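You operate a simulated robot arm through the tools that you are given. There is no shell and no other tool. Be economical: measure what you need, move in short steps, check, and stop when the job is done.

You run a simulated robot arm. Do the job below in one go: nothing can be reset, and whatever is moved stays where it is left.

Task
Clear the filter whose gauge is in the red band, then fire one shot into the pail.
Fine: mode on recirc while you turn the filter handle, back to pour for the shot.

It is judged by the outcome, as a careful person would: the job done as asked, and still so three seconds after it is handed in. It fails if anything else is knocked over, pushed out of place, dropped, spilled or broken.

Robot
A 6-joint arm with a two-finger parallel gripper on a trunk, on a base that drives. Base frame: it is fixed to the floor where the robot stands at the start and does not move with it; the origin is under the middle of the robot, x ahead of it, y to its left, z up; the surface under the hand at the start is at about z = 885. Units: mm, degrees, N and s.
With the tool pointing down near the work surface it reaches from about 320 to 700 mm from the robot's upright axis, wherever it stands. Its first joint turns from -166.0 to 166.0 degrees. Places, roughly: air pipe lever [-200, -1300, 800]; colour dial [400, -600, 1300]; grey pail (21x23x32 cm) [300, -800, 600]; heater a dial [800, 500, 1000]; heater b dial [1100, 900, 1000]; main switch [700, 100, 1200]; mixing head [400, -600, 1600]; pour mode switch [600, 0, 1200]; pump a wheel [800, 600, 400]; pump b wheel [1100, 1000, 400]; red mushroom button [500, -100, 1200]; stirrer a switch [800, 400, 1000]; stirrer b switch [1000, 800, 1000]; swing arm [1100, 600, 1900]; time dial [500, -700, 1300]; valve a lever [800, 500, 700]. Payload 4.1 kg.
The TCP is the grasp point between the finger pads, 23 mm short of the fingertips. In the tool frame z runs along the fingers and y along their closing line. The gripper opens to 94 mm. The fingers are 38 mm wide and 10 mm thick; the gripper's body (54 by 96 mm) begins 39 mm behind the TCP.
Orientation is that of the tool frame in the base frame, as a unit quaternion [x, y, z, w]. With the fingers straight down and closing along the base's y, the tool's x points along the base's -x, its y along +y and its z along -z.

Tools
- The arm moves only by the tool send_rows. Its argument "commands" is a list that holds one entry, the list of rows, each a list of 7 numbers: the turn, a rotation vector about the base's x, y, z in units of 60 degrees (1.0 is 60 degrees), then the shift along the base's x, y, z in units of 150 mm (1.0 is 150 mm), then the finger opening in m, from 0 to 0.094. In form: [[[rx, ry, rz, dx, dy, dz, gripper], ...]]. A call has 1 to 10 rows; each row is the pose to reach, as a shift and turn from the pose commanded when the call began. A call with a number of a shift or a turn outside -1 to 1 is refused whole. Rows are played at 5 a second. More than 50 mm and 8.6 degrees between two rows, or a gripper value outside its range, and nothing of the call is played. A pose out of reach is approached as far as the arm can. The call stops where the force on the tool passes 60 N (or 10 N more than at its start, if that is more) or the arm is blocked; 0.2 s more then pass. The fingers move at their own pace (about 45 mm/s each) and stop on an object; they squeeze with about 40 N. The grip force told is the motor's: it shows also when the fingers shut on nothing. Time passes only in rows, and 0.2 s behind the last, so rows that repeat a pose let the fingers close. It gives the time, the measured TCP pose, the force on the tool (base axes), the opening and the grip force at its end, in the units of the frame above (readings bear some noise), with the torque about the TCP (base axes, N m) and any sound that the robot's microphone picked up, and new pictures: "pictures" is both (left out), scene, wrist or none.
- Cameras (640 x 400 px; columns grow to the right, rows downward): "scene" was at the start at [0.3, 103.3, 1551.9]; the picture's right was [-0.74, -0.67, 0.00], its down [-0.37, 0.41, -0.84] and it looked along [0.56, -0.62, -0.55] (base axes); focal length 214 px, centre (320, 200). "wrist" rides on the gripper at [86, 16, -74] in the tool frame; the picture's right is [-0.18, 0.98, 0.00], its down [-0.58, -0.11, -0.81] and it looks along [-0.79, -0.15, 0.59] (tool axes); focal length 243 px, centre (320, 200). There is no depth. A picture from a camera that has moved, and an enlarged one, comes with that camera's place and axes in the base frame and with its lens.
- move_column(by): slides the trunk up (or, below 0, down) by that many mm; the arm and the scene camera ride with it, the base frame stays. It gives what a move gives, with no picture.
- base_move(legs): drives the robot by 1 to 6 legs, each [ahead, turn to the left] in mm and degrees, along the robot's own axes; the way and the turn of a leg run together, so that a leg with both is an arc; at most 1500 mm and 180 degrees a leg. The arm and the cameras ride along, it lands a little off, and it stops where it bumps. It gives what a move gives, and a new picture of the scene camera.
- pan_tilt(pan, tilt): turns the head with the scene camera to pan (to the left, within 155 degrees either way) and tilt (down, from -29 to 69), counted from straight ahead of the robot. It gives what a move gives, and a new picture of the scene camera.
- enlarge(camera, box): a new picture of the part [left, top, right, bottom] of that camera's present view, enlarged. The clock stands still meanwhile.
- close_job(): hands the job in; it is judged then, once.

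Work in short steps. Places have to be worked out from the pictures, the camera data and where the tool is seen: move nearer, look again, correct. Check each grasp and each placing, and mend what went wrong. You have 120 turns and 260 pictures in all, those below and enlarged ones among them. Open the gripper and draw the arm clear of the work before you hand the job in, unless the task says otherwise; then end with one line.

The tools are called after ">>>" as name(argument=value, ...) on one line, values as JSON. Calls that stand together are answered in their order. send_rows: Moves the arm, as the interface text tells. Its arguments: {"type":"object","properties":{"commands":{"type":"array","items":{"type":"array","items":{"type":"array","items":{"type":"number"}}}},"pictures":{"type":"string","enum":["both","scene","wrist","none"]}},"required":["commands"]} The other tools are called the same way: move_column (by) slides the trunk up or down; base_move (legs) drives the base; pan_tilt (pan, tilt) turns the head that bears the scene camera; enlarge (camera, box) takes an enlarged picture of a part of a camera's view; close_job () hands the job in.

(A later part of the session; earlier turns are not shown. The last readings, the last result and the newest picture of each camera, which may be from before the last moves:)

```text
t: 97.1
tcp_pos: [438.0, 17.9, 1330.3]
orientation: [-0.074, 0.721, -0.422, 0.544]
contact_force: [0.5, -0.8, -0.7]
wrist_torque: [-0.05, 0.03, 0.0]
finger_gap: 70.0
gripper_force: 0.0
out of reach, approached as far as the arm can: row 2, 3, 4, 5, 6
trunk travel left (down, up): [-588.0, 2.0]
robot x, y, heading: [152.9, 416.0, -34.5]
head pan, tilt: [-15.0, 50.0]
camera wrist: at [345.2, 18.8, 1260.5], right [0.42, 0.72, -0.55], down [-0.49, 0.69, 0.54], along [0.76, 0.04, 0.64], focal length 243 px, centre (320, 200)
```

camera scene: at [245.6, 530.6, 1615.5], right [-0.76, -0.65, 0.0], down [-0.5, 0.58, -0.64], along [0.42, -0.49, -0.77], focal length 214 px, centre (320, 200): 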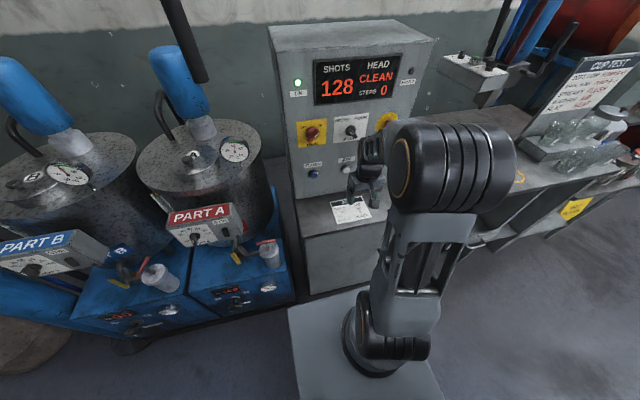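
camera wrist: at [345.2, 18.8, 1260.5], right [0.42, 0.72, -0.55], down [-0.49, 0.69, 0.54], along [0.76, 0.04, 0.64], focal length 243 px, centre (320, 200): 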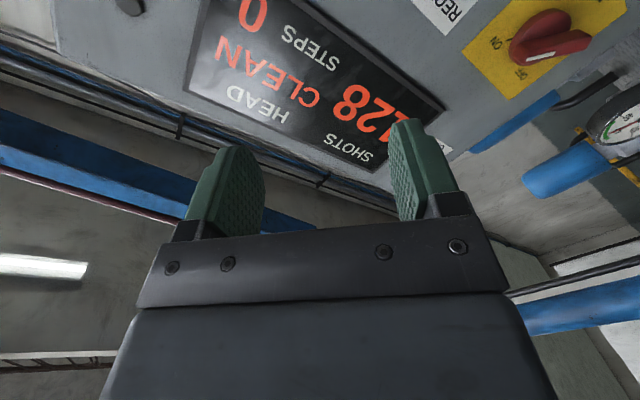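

Rolling negative hits a joint limit, but there should be plenty of positive range. Since the bar grip is symmetric, I go to roll +135° instead, first returning to the hover pose at +45°.

>>> send_rows(commands=[[[0.1025, -0.068, -0.003, 0.02, 0.01, -0.07, 0.07], [0.205, -0.136, -0.007, 0.05, 0.02, -0.13, 0.07], [0.3075, -0.204, -0.01, 0.08, 0.03, -0.2, 0.07], [0.41, -0.272, -0.013, 0.1, 0.04, -0.27, 0.07], [0.5125, -0.34, -0.017, 0.13, 0.05, -0.34, 0.07], [0.615, -0.408, -0.02, 0.155, 0.05, -0.4, 0.07]]], pictures="none")

>>> send_rows(commands=[[[0.1025, -0.068, -0.003, 0.02, 0.01, -0.07, 0.07], [0.205, -0.136, -0.007, 0.05, 0.02, -0.13, 0.07], [0.3075, -0.204, -0.01, 0.08, 0.03, -0.2, 0.07], [0.41, -0.272, -0.013, 0.1, 0.04, -0.27, 0.07], [0.5125, -0.34, -0.017, 0.13, 0.05, -0.34, 0.07], [0.615, -0.408, -0.02, 0.155, 0.05, -0.4, 0.07]]], pictures="none")

>>> send_rows(commands=[[[0.105, -0.068, 0, 0, 0, 0, 0.07], [0.209, -0.137, 0, 0, 0, 0, 0.07], [0.314, -0.205, 0, 0, 0, 0, 0.07], [0.419, -0.273, 0, 0, 0, 0, 0.07], [0.523, -0.342, 0, 0, 0, 0, 0.07], [0.628, -0.41, 0, 0, 0, 0, 0.07]]], pictures="none")

>>> send_rows(commands=[[[0.105, -0.068, 0, 0, 0, 0, 0.07], [0.209, -0.137, 0, 0, 0, 0, 0.07], [0.314, -0.205, 0, 0, 0, 0, 0.07], [0.419, -0.273, 0, 0, 0, 0, 0.07], [0.523, -0.342, 0, 0, 0, 0, 0.07], [0.628, -0.41, 0, 0, 0, 0, 0.07]]], pictures="both")

```text
t: 98.5
tcp_pos: [461.4, 24.0, 1268.4]
orientation: [0.203, 0.682, -0.208, 0.671]
contact_force: [-0.5, -0.1, 0.4]
wrist_torque: [0.0, 0.01, -0.03]
finger_gap: 70.2
gripper_force: 0.1
trunk travel left (down, up): [-588.0, 2.0]
robot x, y, heading: [153.9, 416.9, -34.2]
head pan, tilt: [-15.0, 50.0]
```

```text
t: 99.9
tcp_pos: [486.2, 31.7, 1206.1]
orientation: [0.449, 0.555, 0.058, 0.698]
contact_force: [-0.1, -1.3, -0.6]
wrist_torque: [0.0, 0.01, 0.02]
finger_gap: 69.9
gripper_force: 0.1
trunk travel left (down, up): [-588.0, 2.0]
robot x, y, heading: [151.3, 417.6, -34.4]
head pan, tilt: [-15.0, 50.0]
```

```text
t: 101.3
tcp_pos: [485.2, 30.7, 1206.0]
orientation: [0.625, 0.349, 0.326, 0.618]
contact_force: [0.1, 0.1, -0.3]
wrist_torque: [-0.01, -0.02, -0.01]
finger_gap: 69.9
gripper_force: 0.2
trunk travel left (down, up): [-588.0, 2.0]
robot x, y, heading: [152.0, 415.0, -34.4]
head pan, tilt: [-15.0, 50.0]
```

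```text
t: 102.7
tcp_pos: [485.8, 32.3, 1205.7]
orientation: [0.708, 0.09, 0.543, 0.442]
contact_force: [-0.6, -0.6, -0.1]
wrist_torque: [0.03, 0.01, 0.01]
finger_gap: 70.0
gripper_force: 0.2
trunk travel left (down, up): [-588.0, 2.0]
robot x, y, heading: [145.5, 418.5, -34.4]
head pan, tilt: [-15.0, 50.0]
camera scene: at [245.5, 530.4, 1615.6], right [-0.76, -0.65, 0.0], down [-0.5, 0.58, -0.64], along [0.42, -0.49, -0.77], focal length 214 px, centre (320, 200)
camera wrist: at [450.0, 113.7, 1279.8], right [-0.42, -0.69, 0.58], down [-0.87, 0.14, -0.47], along [0.24, -0.71, -0.67], focal length 243 px, centre (320, 200)
```

scene: 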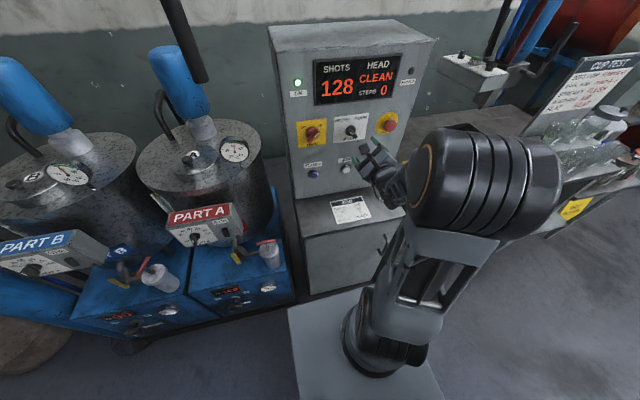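
wrist: 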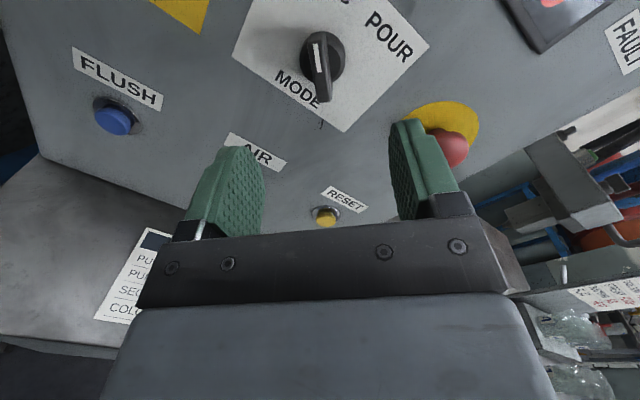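

Roll +135° works and the ridge lines up with the fingers. I advance 60 mm and check.

>>> send_rows(commands=[[[0, 0, 0, 0.11, -0.073, 0.01, 0.06], [0, 0, 0, 0.22, -0.146, 0.02, 0.06], [0, 0, 0, 0.335, -0.218, 0.03, 0.06]]], pictures="wrist")

```text
t: 103.5
tcp_pos: [535.9, -1.0, 1211.9]
orientation: [0.708, 0.091, 0.542, 0.444]
contact_force: [-0.6, 0.4, -0.2]
wrist_torque: [0.01, 0.01, 0.0]
finger_gap: 60.0
gripper_force: 0.1
trunk travel left (down, up): [-588.0, 2.0]
robot x, y, heading: [150.3, 420.0, -34.3]
head pan, tilt: [-15.0, 50.0]
camera wrist: at [501.0, 80.6, 1284.2], right [-0.42, -0.69, 0.59], down [-0.87, 0.14, -0.46], along [0.24, -0.71, -0.66], focal length 243 px, centre (320, 200)
```

wrist: 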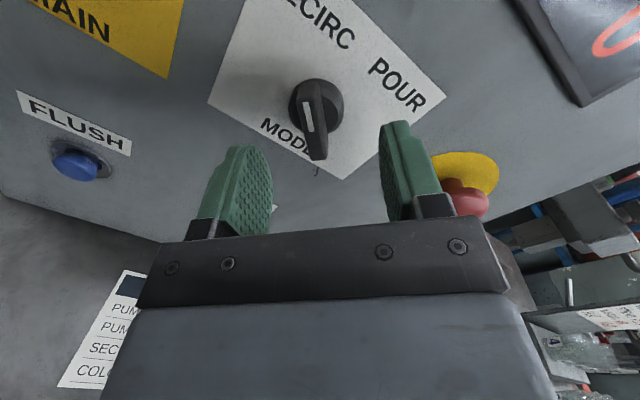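

Centred. I advance 28 mm more and close on the ridge.

>>> send_rows(commands=[[[0, 0, 0, 0.08, -0.05, -0.005, 0.05], [0, 0, 0, 0.157, -0.102, -0.005, 0.05], [0, 0, 0, 0.157, -0.102, -0.005, 0.02], [0, 0, 0, 0.157, -0.102, -0.005, 0.0], [0, 0, 0, 0.157, -0.102, -0.005, 0.0], [0, 0, 0, 0.157, -0.102, -0.005, 0.0]]], pictures="wrist")

```text
t: 104.9
tcp_pos: [560.7, -14.3, 1208.5]
orientation: [0.71, 0.09, 0.541, 0.441]
contact_force: [3.7, 16.1, -20.2]
wrist_torque: [1.07, -0.9, 0.15]
finger_gap: 12.5
gripper_force: 44.5
trunk travel left (down, up): [-588.0, 2.0]
robot x, y, heading: [152.5, 416.4, -34.3]
head pan, tilt: [-15.0, 50.0]
camera wrist: at [526.2, 68.2, 1281.3], right [-0.42, -0.7, 0.58], down [-0.88, 0.14, -0.46], along [0.24, -0.7, -0.67], focal length 243 px, centre (320, 200)
```

wrist: 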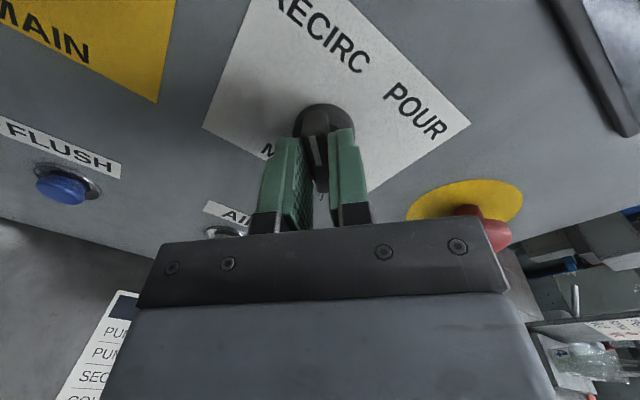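

Ridge gripped. I turn clockwise 60°, easing left/down ~2 mm.

>>> send_rows(commands=[[[0.0, 0.0, 0, 0.005, 0.012, -0.015, 0], [0.12, -0.078, 0, 0.007, 0.015, -0.015, 0], [0.24, -0.156, 0, 0.007, 0.015, -0.015, 0], [0.36, -0.234, 0, 0.007, 0.015, -0.015, 0], [0.48, -0.312, 0, 0.007, 0.015, -0.01, 0], [0.6, -0.391, 0, 0.007, 0.015, -0.005, 0], [0.72, -0.469, 0, 0.007, 0.015, 0.0, 0], [0.82, -0.535, 0, 0.007, 0.015, 0.0, 0]]], pictures="wrist")

```text
t: 106.7
tcp_pos: [560.0, -15.3, 1209.0]
orientation: [0.653, -0.267, 0.698, 0.119]
contact_force: [-7.8, -1.8, -20.9]
wrist_torque: [-0.41, -0.47, -0.89]
finger_gap: 12.7
gripper_force: 44.8
trunk travel left (down, up): [-588.0, 2.0]
robot x, y, heading: [152.5, 419.5, -34.6]
head pan, tilt: [-15.0, 50.0]
camera wrist: at [477.1, -6.6, 1289.9], right [-0.48, -0.78, -0.39], down [-0.56, 0.62, -0.55], along [0.67, -0.04, -0.74], focal length 243 px, centre (320, 200)
```

wrist: 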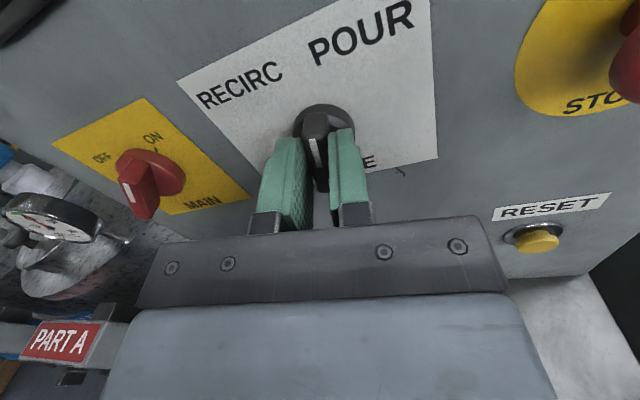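

The knob is past centre. I continue another 15° with a small downward ease, then open and back away to see where it settled.

>>> send_rows(commands=[[[0.1, -0.065, 0, 0, 0, -0.01, 0], [0.21, -0.137, 0, 0, 0, -0.01, 0], [0.21, -0.137, 0, 0, 0, -0.01, 0.03], [0.21, -0.137, 0, -0.05, 0.033, -0.01, 0.05], [0.21, -0.137, 0, -0.2, 0.13, -0.01, 0.06], [0.21, -0.137, 0, -0.4, 0.26, -0.01, 0.06]]], pictures="both")

>>> enlarge(camera="scene", box=[265, 20, 435, 200])

```text
t: 108.1
tcp_pos: [503.1, 25.9, 1208.0]
orientation: [0.611, -0.346, 0.712, 0.028]
contact_force: [0.1, -0.1, 0.5]
wrist_torque: [0.01, -0.01, 0.02]
finger_gap: 60.1
gripper_force: 0.0
trunk travel left (down, up): [-588.0, 2.0]
robot x, y, heading: [149.4, 416.8, -34.3]
head pan, tilt: [-15.0, 50.0]
camera scene: at [245.2, 530.9, 1615.6], right [-0.76, -0.65, 0.0], down [-0.5, 0.58, -0.64], along [0.42, -0.49, -0.77], focal length 214 px, centre (320, 200)
camera wrist: at [409.0, 19.0, 1276.9], right [-0.41, -0.68, -0.61], down [-0.49, 0.73, -0.48], along [0.77, 0.1, -0.63], focal length 243 px, centre (320, 200)
```

scene: 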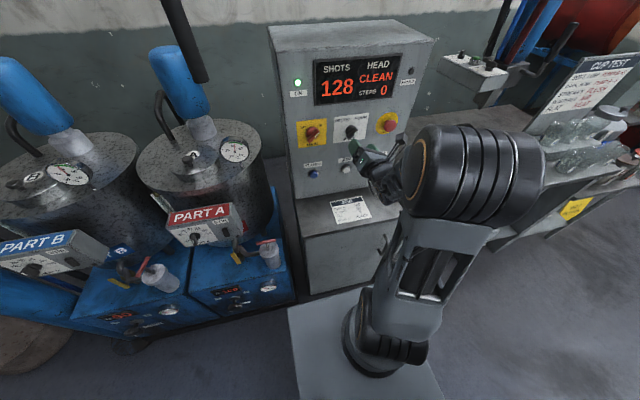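
wrist: 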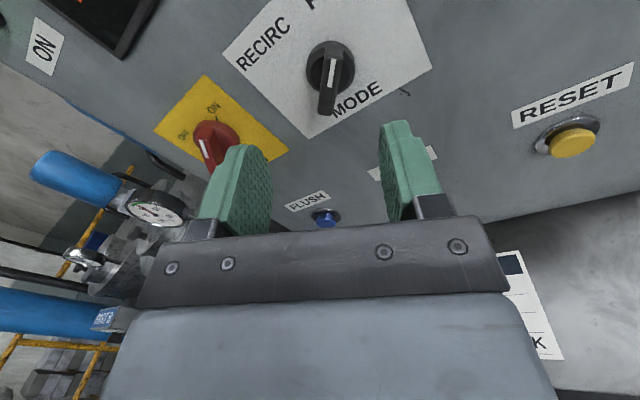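

```text
2.22 times, centred on (350, 110) of scene
camera zoom: at [245.2, 530.9, 1615.6], right [-0.76, -0.65, 0.0], down [-0.5, 0.58, -0.64], along [0.42, -0.49, -0.77], focal length 477 px, centre (253, 400)
```

zoom: 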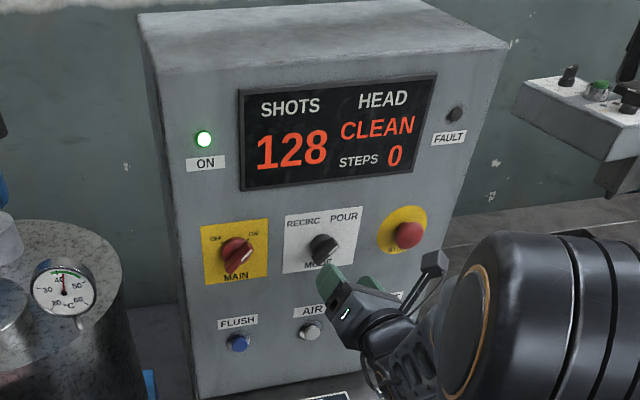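

Mode is back on POUR, no fault. Now I look at the mixing head, its control box and the pail area.

>>> pan_tilt(pan=-35, tilt=15)

>>> enlarge(camera="scene", box=[200, 60, 520, 260])

```text
t: 109.1
tcp_pos: [503.4, 24.5, 1207.8]
orientation: [0.611, -0.346, 0.712, 0.027]
contact_force: [-0.1, -0.1, -0.3]
wrist_torque: [-0.02, -0.05, -0.01]
finger_gap: 60.1
gripper_force: 0.1
trunk travel left (down, up): [-588.0, 2.0]
robot x, y, heading: [154.0, 415.7, -34.2]
head pan, tilt: [-35.0, 15.0]
camera scene: at [228.3, 501.6, 1669.2], right [-0.94, -0.35, 0.0], down [-0.09, 0.24, -0.97], along [0.34, -0.9, -0.26], focal length 214 px, centre (320, 200)
```

scene: 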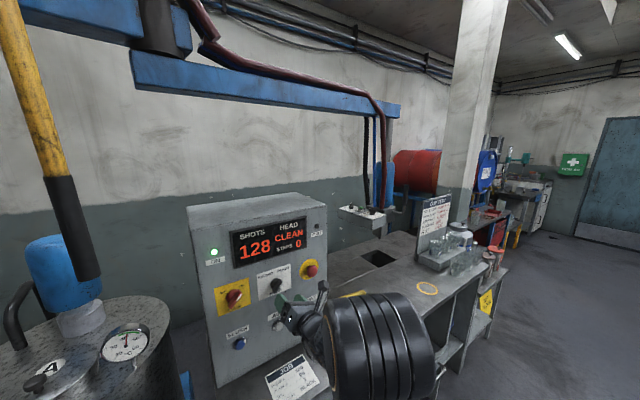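

```text
2.00 times, centred on (360, 160) of scene
camera zoom: at [228.3, 501.6, 1669.2], right [-0.94, -0.35, 0.0], down [-0.09, 0.24, -0.97], along [0.34, -0.9, -0.26], focal length 429 px, centre (240, 280)
```

zoom: 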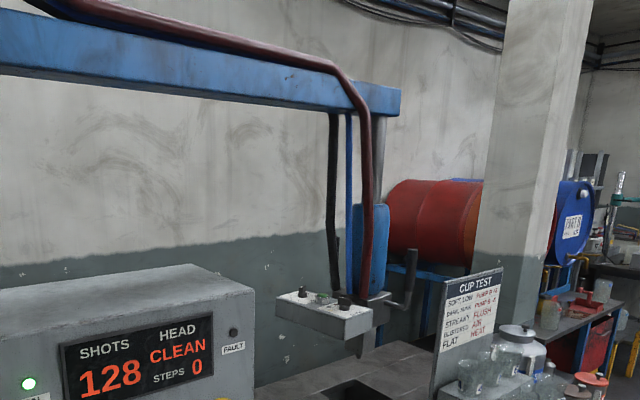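

The control box with the green shot button is near (417,-654,1306), nozzle near (296,-772,1110). I back off and unroll the wrist before driving there.

>>> send_rows(commands=[[[-0.105, 0.068, 0, -0.07, 0.045, 0, 0.06], [-0.209, 0.137, 0, -0.14, 0.09, 0, 0.06], [-0.314, 0.205, 0, -0.21, 0.135, 0, 0.06], [-0.419, 0.273, 0, -0.28, 0.18, 0, 0.06], [-0.523, 0.342, 0, -0.35, 0.225, 0, 0.06], [-0.628, 0.41, 0, -0.42, 0.27, 0, 0.06], [-0.733, 0.478, 0, -0.42, 0.27, 0, 0.06], [-0.838, 0.546, 0, -0.42, 0.27, 0, 0.06]]], pictures="none")

>>> send_rows(commands=[[[-0.105, 0.068, 0, 0, 0, 0, 0.03], [-0.209, 0.137, 0, 0, 0, 0, 0.03], [-0.314, 0.205, 0, 0, 0, 0, 0.03], [-0.419, 0.273, 0, 0, 0, 0, 0.0], [-0.523, 0.342, 0, 0, 0, 0, 0.0], [-0.628, 0.41, 0, 0, 0, 0, 0.0], [-0.733, 0.478, 0, 0, 0, 0, 0.0], [-0.838, 0.546, 0, 0, 0, 0, 0.0]]], pictures="none")

>>> send_rows(commands=[[[-0.105, 0.068, 0, 0, 0, 0, 0], [-0.209, 0.137, 0, 0, 0, 0, 0], [-0.314, 0.205, 0, 0, 0, 0, 0], [-0.419, 0.273, 0, 0, 0, 0, 0], [-0.523, 0.342, 0, 0, 0, 0, 0], [-0.628, 0.41, 0, 0, 0, 0, 0], [-0.733, 0.478, 0, 0, 0, 0, 0]]], pictures="none")

```text
t: 110.9
tcp_pos: [442.0, 56.4, 1211.1]
orientation: [0.712, 0.007, 0.594, 0.374]
contact_force: [-0.4, 0.4, -0.3]
wrist_torque: [0.01, 0.0, -0.01]
finger_gap: 60.1
gripper_force: 0.0
out of reach, approached as far as the arm can: row 6, 7, 8
trunk travel left (down, up): [-588.0, 2.0]
robot x, y, heading: [151.2, 418.0, -34.4]
head pan, tilt: [-35.0, 15.0]
```

```text
t: 112.7
tcp_pos: [441.3, 54.6, 1211.7]
orientation: [0.621, 0.357, 0.317, 0.622]
contact_force: [-0.3, -0.2, -0.3]
wrist_torque: [0.01, 0.03, 0.03]
finger_gap: 0.0
gripper_force: 40.0
trunk travel left (down, up): [-588.0, 2.0]
robot x, y, heading: [147.7, 419.1, -34.5]
head pan, tilt: [-35.0, 15.0]
```

```text
t: 114.3
tcp_pos: [441.7, 52.2, 1211.5]
orientation: [0.404, 0.588, 0.002, 0.701]
contact_force: [0.6, -0.2, -0.5]
wrist_torque: [0.02, -0.01, 0.02]
finger_gap: 0.0
gripper_force: 40.2
out of reach, approached as far as the arm can: row 2, 3, 4, 5, 6, 7
trunk travel left (down, up): [-588.0, 2.0]
robot x, y, heading: [152.4, 417.1, -34.4]
head pan, tilt: [-35.0, 15.0]
```

Now I pitch the (closed) hand down to a travel pose.

>>> send_rows(commands=[[[0.0366, 0.1195, 0.038, 0, 0.04, -0.03, 0], [0.073, 0.239, 0.076, 0, 0.08, -0.06, 0], [0.11, 0.3585, 0.114, -0.01, 0.12, -0.1, 0], [0.146, 0.478, 0.152, -0.01, 0.16, -0.13, 0], [0.183, 0.5975, 0.19, -0.015, 0.2, -0.16, 0], [0.2195, 0.717, 0.2275, -0.015, 0.24, -0.2, 0]]], pictures="none")

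>>> send_rows(commands=[[[0.0366, 0.1195, 0.038, 0, 0.04, -0.03, 0], [0.073, 0.239, 0.076, 0, 0.08, -0.06, 0], [0.11, 0.3585, 0.114, -0.01, 0.12, -0.1, 0], [0.146, 0.478, 0.152, -0.01, 0.16, -0.13, 0], [0.183, 0.5975, 0.19, -0.015, 0.2, -0.16, 0], [0.2195, 0.717, 0.2275, -0.015, 0.24, -0.2, 0]]], pictures="none")

>>> pan_tilt(pan=-50, tilt=35)

```text
t: 115.7
tcp_pos: [441.5, 88.1, 1181.7]
orientation: [0.384, 0.841, 0.001, 0.382]
contact_force: [-0.1, 0.9, 0.1]
wrist_torque: [0.04, -0.04, -0.01]
finger_gap: 0.0
gripper_force: 40.6
trunk travel left (down, up): [-588.0, 2.0]
robot x, y, heading: [151.4, 413.6, -34.4]
head pan, tilt: [-35.0, 15.0]
```

```text
t: 117.1
tcp_pos: [437.6, 123.0, 1152.1]
orientation: [0.297, 0.955, 0.0, 0.0]
contact_force: [-0.4, -0.5, 0.1]
wrist_torque: [0.01, -0.04, 0.03]
finger_gap: 0.1
gripper_force: 40.0
trunk travel left (down, up): [-588.0, 2.0]
robot x, y, heading: [154.5, 417.1, -34.5]
head pan, tilt: [-35.0, 15.0]
```

```text
t: 117.9
tcp_pos: [437.6, 125.8, 1152.9]
orientation: [0.297, 0.955, 0.0, 0.002]
contact_force: [0.2, -0.3, -0.5]
wrist_torque: [0.0, -0.01, 0.01]
finger_gap: 0.1
gripper_force: 39.9
trunk travel left (down, up): [-588.0, 2.0]
robot x, y, heading: [155.1, 413.7, -34.4]
head pan, tilt: [-50.0, 35.0]
camera scene: at [204.0, 501.3, 1637.4], right [-1.0, -0.1, 0.0], down [-0.06, 0.57, -0.82], along [0.08, -0.82, -0.57], focal length 214 px, centre (320, 200)
```

scene: 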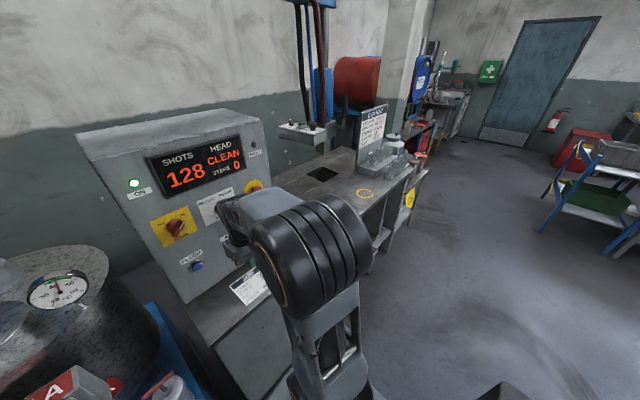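

The way right is clear. I drive ~690 mm along the front to face the mixing head, keeping the present stand-off.

>>> base_move(legs=[[0, -88.5], [690, 0], [0, 89.5]])

>>> pan_tilt(pan=-12, tilt=28)

```text
t: 129.3
tcp_pos: [79.4, -445.0, 1152.1]
orientation: [0.273, 0.962, 0.001, 0.001]
contact_force: [-0.3, -1.4, 1.1]
wrist_torque: [0.02, -0.02, -0.03]
finger_gap: 0.0
gripper_force: 40.4
trunk travel left (down, up): [-588.0, 2.0]
robot x, y, heading: [-223.5, -167.0, -31.5]
head pan, tilt: [-50.0, 35.0]
camera scene: at [-173.5, -80.2, 1637.3], right [-0.99, -0.15, 0.0], down [-0.08, 0.57, -0.82], along [0.12, -0.81, -0.57], focal length 214 px, centre (320, 200)
```

scene: 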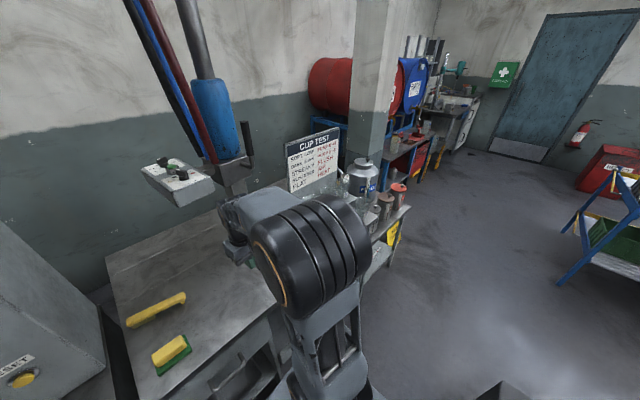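

```text
t: 130.4
tcp_pos: [79.1, -445.3, 1151.5]
orientation: [0.272, 0.962, 0.0, 0.001]
contact_force: [-0.4, -0.5, -0.5]
wrist_torque: [0.0, -0.03, 0.01]
finger_gap: 0.0
gripper_force: 39.9
trunk travel left (down, up): [-588.0, 2.0]
robot x, y, heading: [-221.9, -164.9, -31.8]
head pan, tilt: [-12.0, 28.0]
camera scene: at [-120.5, -56.1, 1648.2], right [-0.69, -0.72, 0.0], down [-0.34, 0.32, -0.88], along [0.64, -0.61, -0.47], focal length 214 px, centre (320, 200)
```

scene: 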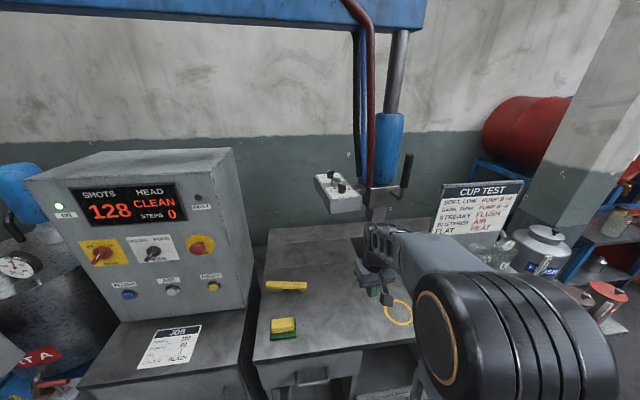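

Now facing the head. I enlarge the control box, nozzle and hole region.

>>> enlarge(camera="scene", box=[300, 100, 440, 250])

>>> enlarge(camera="scene", box=[305, 160, 375, 220])

```text
2.67 times, centred on (370, 175) of scene
camera zoom: at [-120.5, -56.1, 1648.2], right [-0.69, -0.72, 0.0], down [-0.34, 0.32, -0.88], along [0.64, -0.61, -0.47], focal length 572 px, centre (187, 267)
```

zoom: 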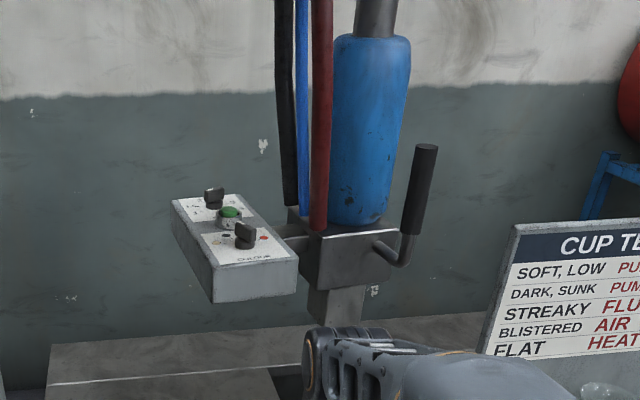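

```text
6.67 times, centred on (340, 190) of scene
camera zoom: at [-120.5, -56.1, 1648.2], right [-0.69, -0.72, 0.0], down [-0.34, 0.32, -0.88], along [0.64, -0.61, -0.47], focal length 1430 px, centre (187, 267)
```

zoom: 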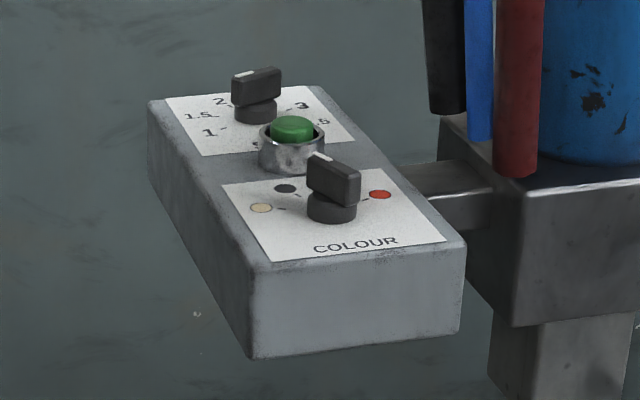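

The green button sits on top of the box between the two dials, at about (417,-655,1313); dials are ±67 mm along the depth direction. I drive a bit closer (bench edge is ~400 mm ahead of the base axis).

>>> base_move(legs=[[120, 0]])

>>> pan_tilt(pan=5, tilt=69)

```text
t: 131.6
tcp_pos: [182.5, -509.7, 1151.7]
orientation: [0.272, 0.962, 0.001, 0.001]
contact_force: [0.6, -0.2, -1.1]
wrist_torque: [0.02, -0.02, -0.01]
finger_gap: 0.0
gripper_force: 40.2
trunk travel left (down, up): [-588.0, 2.0]
robot x, y, heading: [-116.7, -228.5, -31.6]
head pan, tilt: [-12.0, 28.0]
camera scene: at [-16.9, -119.6, 1648.2], right [-0.69, -0.72, 0.0], down [-0.34, 0.32, -0.88], along [0.64, -0.61, -0.47], focal length 214 px, centre (320, 200)
```

scene: 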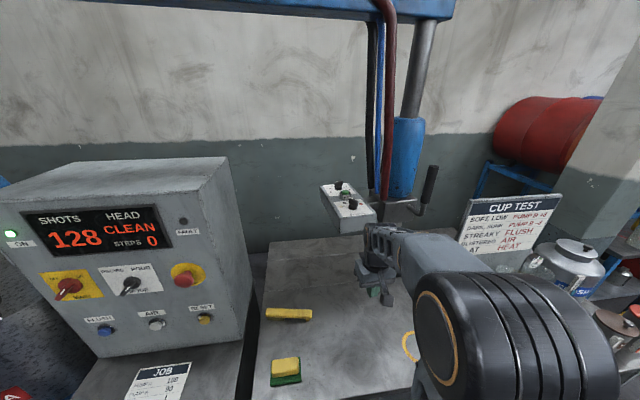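

```text
t: 132.7
tcp_pos: [181.6, -508.5, 1152.3]
orientation: [0.273, 0.962, 0.0, 0.001]
contact_force: [-0.1, 0.7, 0.0]
wrist_torque: [0.0, -0.01, -0.01]
finger_gap: 0.1
gripper_force: 39.9
trunk travel left (down, up): [-588.0, 2.0]
robot x, y, heading: [-123.8, -230.1, -31.7]
head pan, tilt: [5.0, 68.8]
camera scene: at [-33.9, -81.2, 1593.7], right [-0.45, -0.89, 0.0], down [-0.83, 0.42, -0.36], along [0.32, -0.16, -0.93], focal length 214 px, centre (320, 200)
```

scene: 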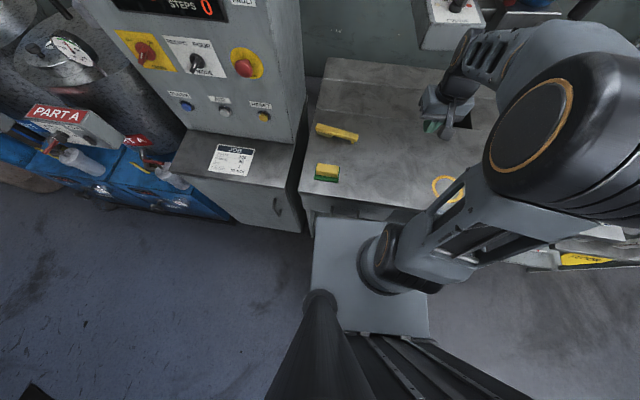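

Now I lift the hand well above the box height and pitch it to 45° forward-down before advancing.

>>> send_rows(commands=[[[-0.065, -0.107, 0, 0, 0, 0.17, 0], [-0.131, -0.213, 0, 0, 0, 0.34, 0], [-0.196, -0.32, 0, 0, 0, 0.5, 0], [-0.262, -0.426, 0, 0, 0, 0.67, 0], [-0.327, -0.533, 0, 0, 0, 0.84, 0], [-0.393, -0.639, 0, 0, 0, 1.0, 0]]], pictures="none")

>>> send_rows(commands=[[[0, 0, 0, 0.1, -0.06, 0.2, 0], [0, 0, 0, 0.2, -0.12, 0.4, 0], [0, 0, 0, 0.3, -0.18, 0.63, 0]]], pictures="none")

>>> pan_tilt(pan=-15, tilt=25)

```text
t: 134.1
tcp_pos: [181.2, -509.4, 1302.4]
orientation: [0.25, 0.889, -0.103, 0.37]
contact_force: [-0.2, 0.2, -0.8]
wrist_torque: [-0.01, 0.01, 0.0]
finger_gap: 0.0
gripper_force: 39.9
trunk travel left (down, up): [-588.0, 2.0]
robot x, y, heading: [-118.2, -227.7, -31.7]
head pan, tilt: [5.0, 68.8]
```

```text
t: 134.9
tcp_pos: [228.0, -535.1, 1398.6]
orientation: [0.251, 0.889, -0.103, 0.37]
contact_force: [-0.3, 0.1, 0.3]
wrist_torque: [0.02, 0.02, -0.01]
finger_gap: 0.0
gripper_force: 40.0
trunk travel left (down, up): [-588.0, 2.0]
robot x, y, heading: [-118.2, -231.4, -31.7]
head pan, tilt: [5.0, 68.8]
```

```text
t: 136.0
tcp_pos: [228.3, -535.4, 1399.1]
orientation: [0.251, 0.888, -0.104, 0.371]
contact_force: [0.0, -0.1, -1.4]
wrist_torque: [-0.02, 0.0, -0.03]
finger_gap: 0.1
gripper_force: 39.5
trunk travel left (down, up): [-588.0, 2.0]
robot x, y, heading: [-119.7, -230.2, -31.7]
head pan, tilt: [-15.0, 25.0]
camera scene: at [-20.6, -123.0, 1653.0], right [-0.73, -0.69, 0.0], down [-0.29, 0.31, -0.91], along [0.62, -0.66, -0.42], focal length 214 px, centre (320, 200)
```

scene: 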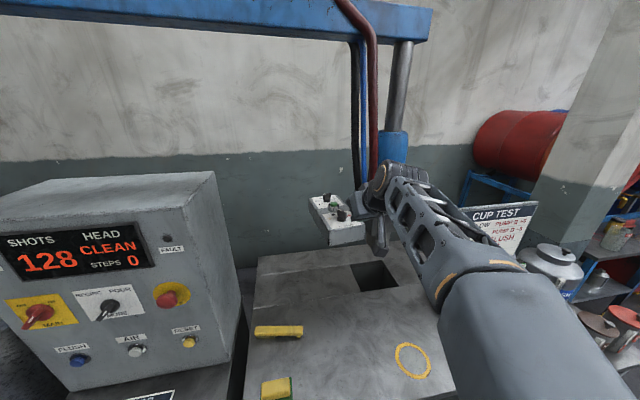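

No reach problem. The hole is visible; the head is partly hidden. I advance ~165 mm at height toward above the button and look through the wrist camera.

>>> send_rows(commands=[[[0, 0, 0, 0.23, -0.15, 0, 0], [0, 0, 0, 0.46, -0.3, 0, 0], [0, 0, 0, 0.69, -0.45, 0, 0], [0, 0, 0, 0.92, -0.6, 0, 0]]], pictures="both")

>>> enlarge(camera="scene", box=[290, 150, 410, 260])

```text
t: 137.0
tcp_pos: [368.3, -625.9, 1395.8]
orientation: [0.251, 0.889, -0.103, 0.369]
contact_force: [0.8, 0.3, -0.3]
wrist_torque: [0.0, 0.01, 0.0]
finger_gap: 0.0
gripper_force: 40.1
trunk travel left (down, up): [-588.0, 2.0]
robot x, y, heading: [-117.8, -230.7, -31.3]
head pan, tilt: [-15.0, 25.0]
camera scene: at [-19.5, -123.9, 1653.0], right [-0.73, -0.69, 0.0], down [-0.29, 0.31, -0.91], along [0.62, -0.66, -0.42], focal length 214 px, centre (320, 200)
camera wrist: at [280.2, -552.9, 1387.4], right [0.62, 0.77, 0.13], down [-0.19, -0.01, 0.98], along [0.76, -0.64, 0.14], focal length 243 px, centre (320, 200)
```

scene: 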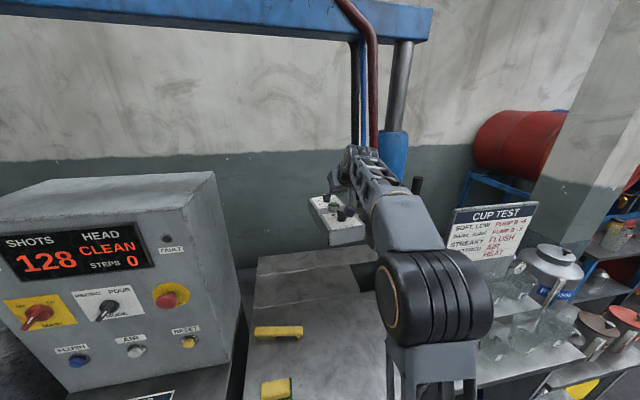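
wrist: 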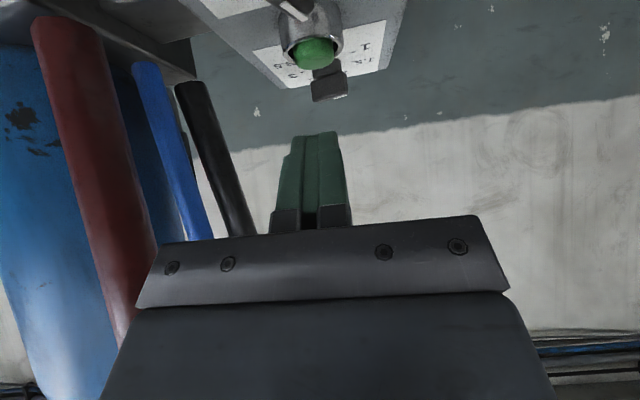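

```text
3.64 times, centred on (350, 205) of scene
camera zoom: at [-19.5, -123.9, 1653.0], right [-0.73, -0.69, 0.0], down [-0.29, 0.31, -0.91], along [0.62, -0.66, -0.42], focal length 780 px, centre (211, 182)
```

zoom: 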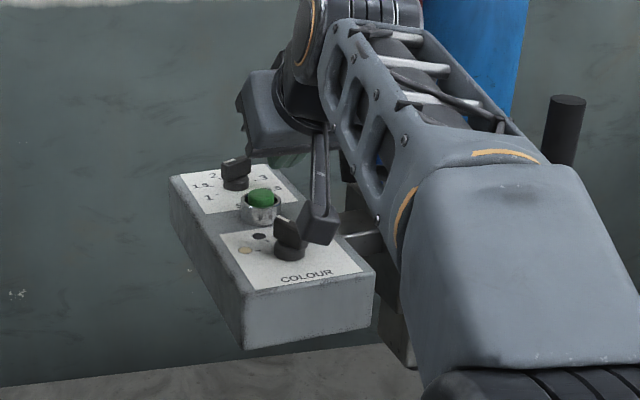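

The camera bracket hangs toward the colour dial, so I roll the tool +90° so it points left, out of the way, before going down.

>>> send_rows(commands=[[[0.0755, -0.046, -0.088, 0, 0, 0, 0], [0.151, -0.092, -0.177, 0, 0, 0, 0], [0.2265, -0.138, -0.265, 0, 0, 0, 0], [0.302, -0.184, -0.353, 0, 0, 0, 0], [0.3775, -0.23, -0.442, 0, 0, 0, 0], [0.453, -0.276, -0.53, 0, 0, 0, 0]]], pictures="none")

>>> send_rows(commands=[[[0.0755, -0.046, -0.088, 0, 0, 0, 0], [0.151, -0.092, -0.177, 0, 0, 0, 0], [0.2265, -0.138, -0.265, 0, 0, 0, 0], [0.302, -0.184, -0.353, 0, 0, 0, 0], [0.3775, -0.23, -0.442, 0, 0, 0, 0], [0.453, -0.276, -0.53, 0, 0, 0, 0]]], pictures="both")

>>> enlarge(camera="scene", box=[290, 150, 410, 260])

```text
t: 138.4
tcp_pos: [364.6, -625.9, 1398.4]
orientation: [0.573, 0.725, 0.045, 0.38]
contact_force: [0.1, -0.4, 0.9]
wrist_torque: [0.0, -0.03, 0.0]
finger_gap: 0.0
gripper_force: 40.3
trunk travel left (down, up): [-588.0, 2.0]
robot x, y, heading: [-122.9, -232.8, -31.6]
head pan, tilt: [-15.0, 25.0]
```

```text
t: 139.8
tcp_pos: [364.5, -624.3, 1396.8]
orientation: [0.807, 0.45, 0.187, 0.333]
contact_force: [0.7, 0.3, -0.2]
wrist_torque: [0.0, -0.03, 0.0]
finger_gap: 0.0
gripper_force: 40.2
trunk travel left (down, up): [-588.0, 2.0]
robot x, y, heading: [-116.4, -233.4, -31.6]
head pan, tilt: [-15.0, 25.0]
camera scene: at [-20.6, -123.0, 1653.1], right [-0.73, -0.69, 0.0], down [-0.29, 0.31, -0.91], along [0.62, -0.66, -0.42], focal length 214 px, centre (320, 200)
camera wrist: at [374.8, -530.1, 1461.1], right [0.49, -0.52, 0.69], down [-0.86, -0.16, 0.49], along [-0.15, -0.84, -0.52], focal length 243 px, centre (320, 200)
```

scene: 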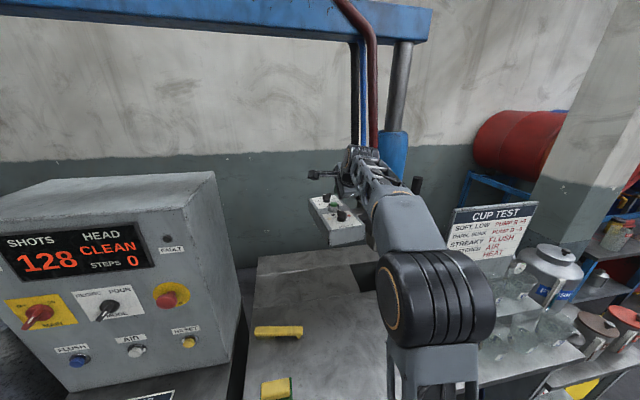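
wrist: 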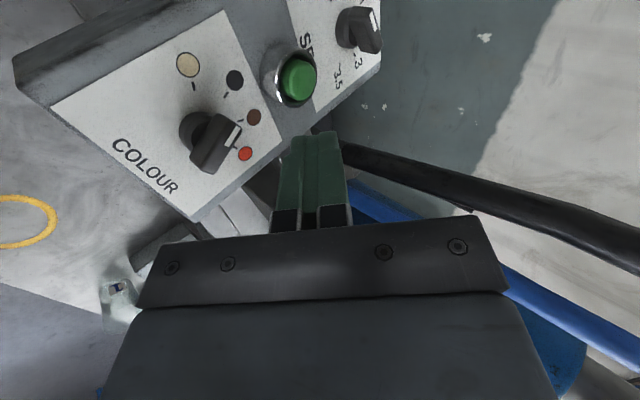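

```text
3.64 times, centred on (350, 205) of scene
camera zoom: at [-20.6, -123.0, 1653.1], right [-0.73, -0.69, 0.0], down [-0.29, 0.31, -0.91], along [0.62, -0.66, -0.42], focal length 780 px, centre (211, 182)
```

zoom: 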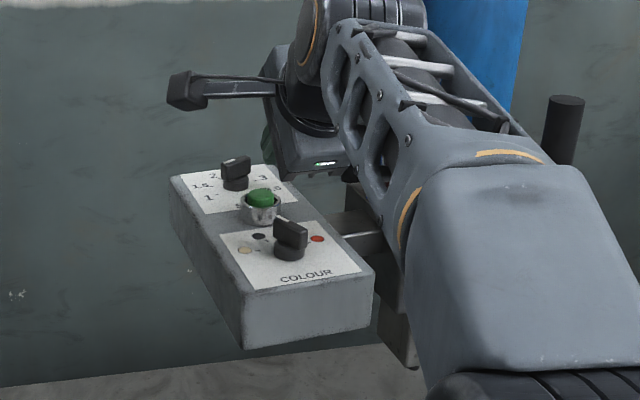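

The wrist camera sees the dials well; I enlarge to read colour and time settings.

>>> enlarge(camera="wrist", box=[100, 0, 400, 200])

```text
2.00 times, centred on (250, 100) of wrist
camera zoom: at [374.8, -530.1, 1461.1], right [0.49, -0.52, 0.69], down [-0.86, -0.16, 0.49], along [-0.15, -0.84, -0.52], focal length 485 px, centre (460, 400)
```

zoom: 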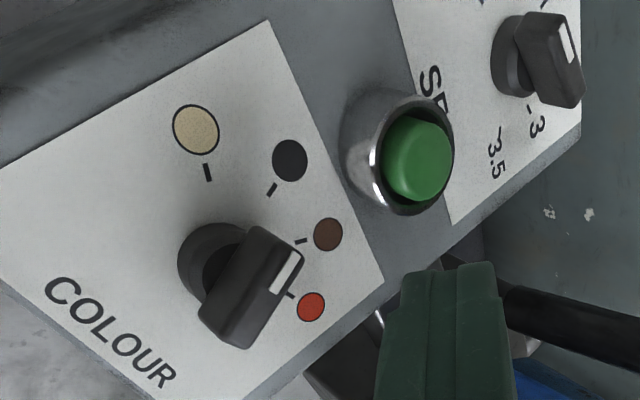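

Colour is on black as the job card says. Before firing I must confirm the nozzle is over the hole and the pail underneath, so I back the hand off to look with the wrist camera.

>>> send_rows(commands=[[[0, 0, 0, -0.23, 0.15, 0, 0], [0, 0, 0, -0.46, 0.3, 0, 0], [0, 0, 0, -0.69, 0.45, 0, 0], [0, 0, 0, -0.92, 0.6, 0, 0]]], pictures="both")

>>> enlarge(camera="wrist", box=[150, 0, 470, 200])

```text
t: 140.8
tcp_pos: [226.9, -532.5, 1395.7]
orientation: [0.806, 0.45, 0.187, 0.335]
contact_force: [-0.3, 1.4, -1.1]
wrist_torque: [0.01, 0.02, 0.0]
finger_gap: 0.0
gripper_force: 40.5
trunk travel left (down, up): [-588.0, 2.0]
robot x, y, heading: [-122.0, -231.5, -31.5]
head pan, tilt: [-15.0, 25.0]
camera scene: at [-21.4, -122.2, 1653.1], right [-0.73, -0.69, 0.0], down [-0.29, 0.31, -0.91], along [0.62, -0.66, -0.42], focal length 214 px, centre (320, 200)
camera wrist: at [236.1, -438.3, 1460.3], right [0.5, -0.52, 0.7], down [-0.86, -0.16, 0.49], along [-0.15, -0.84, -0.52], focal length 243 px, centre (320, 200)
```

scene: 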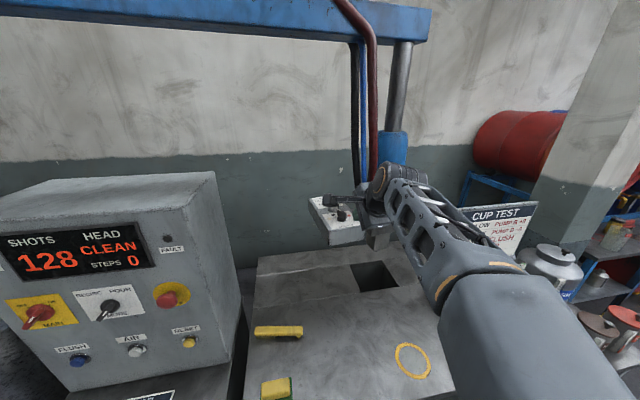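
wrist: 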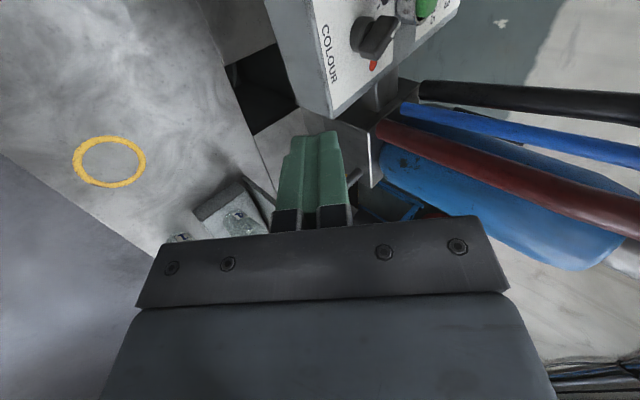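

```text
2.00 times, centred on (310, 100) of wrist
camera zoom: at [236.1, -438.3, 1460.3], right [0.5, -0.52, 0.7], down [-0.86, -0.16, 0.49], along [-0.15, -0.84, -0.52], focal length 485 px, centre (340, 400)
```

zoom: 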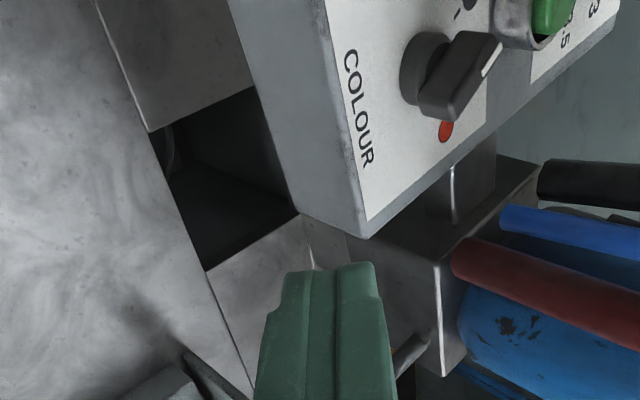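

I enlarge the scene view of nozzle versus hole.

>>> enlarge(camera="scene", box=[330, 190, 430, 310])

>>> enlarge(camera="wrist", box=[210, 30, 310, 140])

```text
3.33 times, centred on (380, 250) of scene
camera zoom: at [-21.4, -122.2, 1653.1], right [-0.73, -0.69, 0.0], down [-0.29, 0.31, -0.91], along [0.62, -0.66, -0.42], focal length 715 px, centre (120, 33)
```

zoom: 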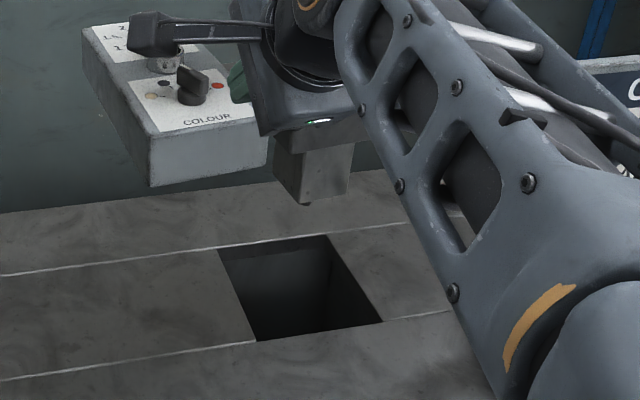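

```text
3.64 times, centred on (260, 85) of wrist
camera zoom: at [236.1, -438.3, 1460.3], right [0.5, -0.52, 0.7], down [-0.86, -0.16, 0.49], along [-0.15, -0.84, -0.52], focal length 882 px, centre (538, 618)
```

zoom: 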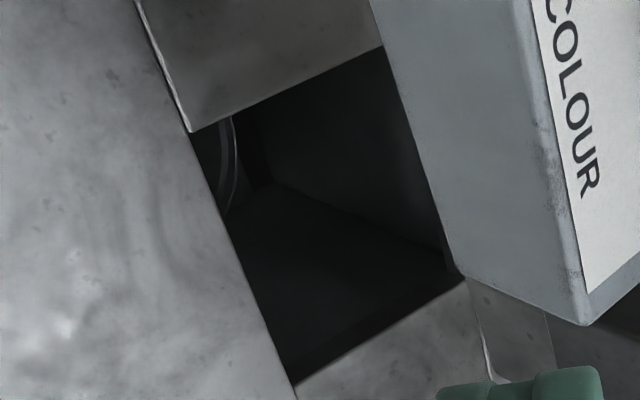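

Important: looking into the hole, the pail is not squarely under it — only a curved edge shows on the near-left side. I fold the arm, back off and lower the trunk to look under the bench.

>>> send_rows(commands=[[[-0.016, 0.0674, 0.118, -0.04, 0.02, -0.08, 0], [-0.032, 0.135, 0.236, -0.07, 0.04, -0.16, 0], [-0.048, 0.202, 0.3535, -0.11, 0.06, -0.24, 0], [-0.064, 0.27, 0.471, -0.15, 0.08, -0.32, 0], [-0.08, 0.337, 0.589, -0.18, 0.1, -0.4, 0], [-0.096, 0.4045, 0.707, -0.22, 0.117, -0.48, 0]]], pictures="none")

>>> send_rows(commands=[[[-0.016, 0.0674, 0.118, -0.04, 0.02, -0.08, 0], [-0.032, 0.135, 0.236, -0.07, 0.04, -0.16, 0], [-0.048, 0.202, 0.3535, -0.11, 0.06, -0.24, 0], [-0.064, 0.27, 0.471, -0.15, 0.08, -0.32, 0], [-0.08, 0.337, 0.589, -0.18, 0.1, -0.4, 0], [-0.096, 0.4045, 0.707, -0.22, 0.117, -0.48, 0]]], pictures="none")

>>> pan_tilt(pan=150, tilt=25)

```text
t: 142.2
tcp_pos: [193.4, -517.8, 1324.4]
orientation: [0.593, 0.778, 0.102, 0.183]
contact_force: [-0.3, -0.3, 0.3]
wrist_torque: [0.0, 0.02, -0.04]
finger_gap: 0.0
gripper_force: 40.1
trunk travel left (down, up): [-588.0, 2.0]
robot x, y, heading: [-120.5, -227.7, -31.4]
head pan, tilt: [-15.0, 25.0]
```

```text
t: 143.6
tcp_pos: [159.7, -498.8, 1252.5]
orientation: [0.271, 0.962, -0.002, -0.002]
contact_force: [0.6, -0.4, 0.3]
wrist_torque: [0.0, -0.01, 0.0]
finger_gap: 0.0
gripper_force: 40.3
trunk travel left (down, up): [-588.0, 2.0]
robot x, y, heading: [-120.1, -230.1, -31.6]
head pan, tilt: [-15.0, 25.0]
```

```text
t: 146.1
tcp_pos: [159.1, -499.6, 1253.6]
orientation: [0.272, 0.962, -0.001, 0.0]
contact_force: [-0.2, 0.3, -0.3]
wrist_torque: [0.0, 0.02, 0.03]
finger_gap: 0.2
gripper_force: 39.9
trunk travel left (down, up): [-588.0, 2.0]
robot x, y, heading: [-121.8, -236.4, -31.3]
head pan, tilt: [150.0, 25.0]
camera scene: at [-127.8, 24.9, 1653.1], right [0.88, 0.48, 0.0], down [0.2, -0.37, -0.91], along [-0.43, 0.8, -0.42], focal length 214 px, centre (320, 200)
```

scene: 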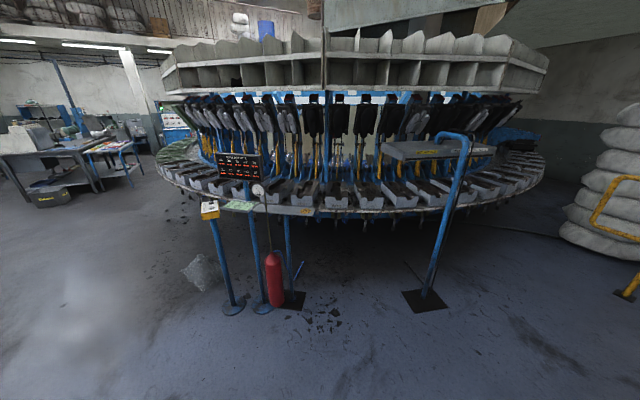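

Behind is clear for over a metre. I back up 480 mm, lower the trunk, and look under the bench.

>>> base_move(legs=[[-480, 0]])

>>> move_column(by=-450)

>>> pan_tilt(pan=-15, tilt=20)

```text
t: 149.0
tcp_pos: [-255.8, -243.8, 1253.7]
orientation: [0.27, 0.963, -0.001, 0.001]
contact_force: [0.3, 1.2, -1.0]
wrist_torque: [0.03, -0.01, 0.01]
finger_gap: 0.0
gripper_force: 40.2
trunk travel left (down, up): [-588.0, 2.0]
robot x, y, heading: [-537.4, 25.0, -31.3]
head pan, tilt: [150.0, 25.0]
camera scene: at [-545.7, 279.6, 1653.0], right [0.88, 0.48, 0.0], down [0.2, -0.37, -0.91], along [-0.43, 0.8, -0.42], focal length 214 px, centre (320, 200)
```

scene: 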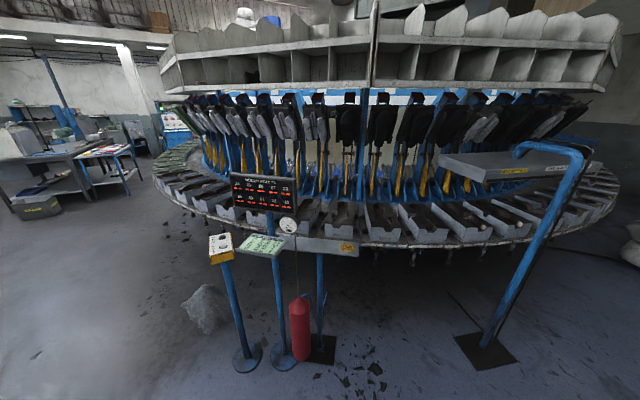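

```text
refused: -450 is not a number from -400 to 400
```

```text
t: 151.5
tcp_pos: [-253.4, -245.5, 1252.9]
orientation: [0.271, 0.963, 0.0, 0.0]
contact_force: [-0.5, 0.0, 0.8]
wrist_torque: [-0.01, 0.01, -0.06]
finger_gap: 0.1
gripper_force: 39.4
trunk travel left (down, up): [-588.0, 2.0]
robot x, y, heading: [-535.4, 26.6, -31.6]
head pan, tilt: [-15.0, 20.0]
camera scene: at [-436.6, 131.2, 1661.1], right [-0.72, -0.69, 0.0], down [-0.24, 0.25, -0.94], along [0.65, -0.68, -0.34], focal length 214 px, centre (320, 200)
```

scene: 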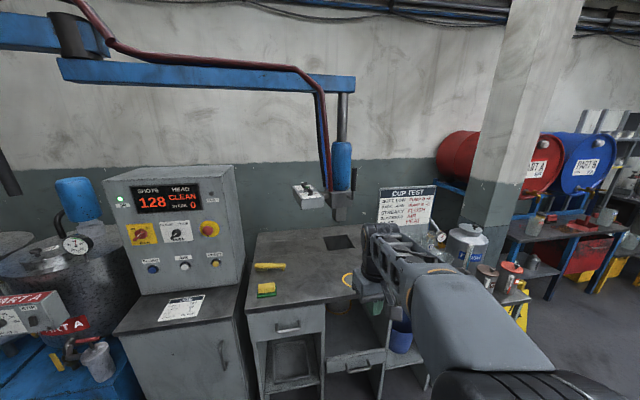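

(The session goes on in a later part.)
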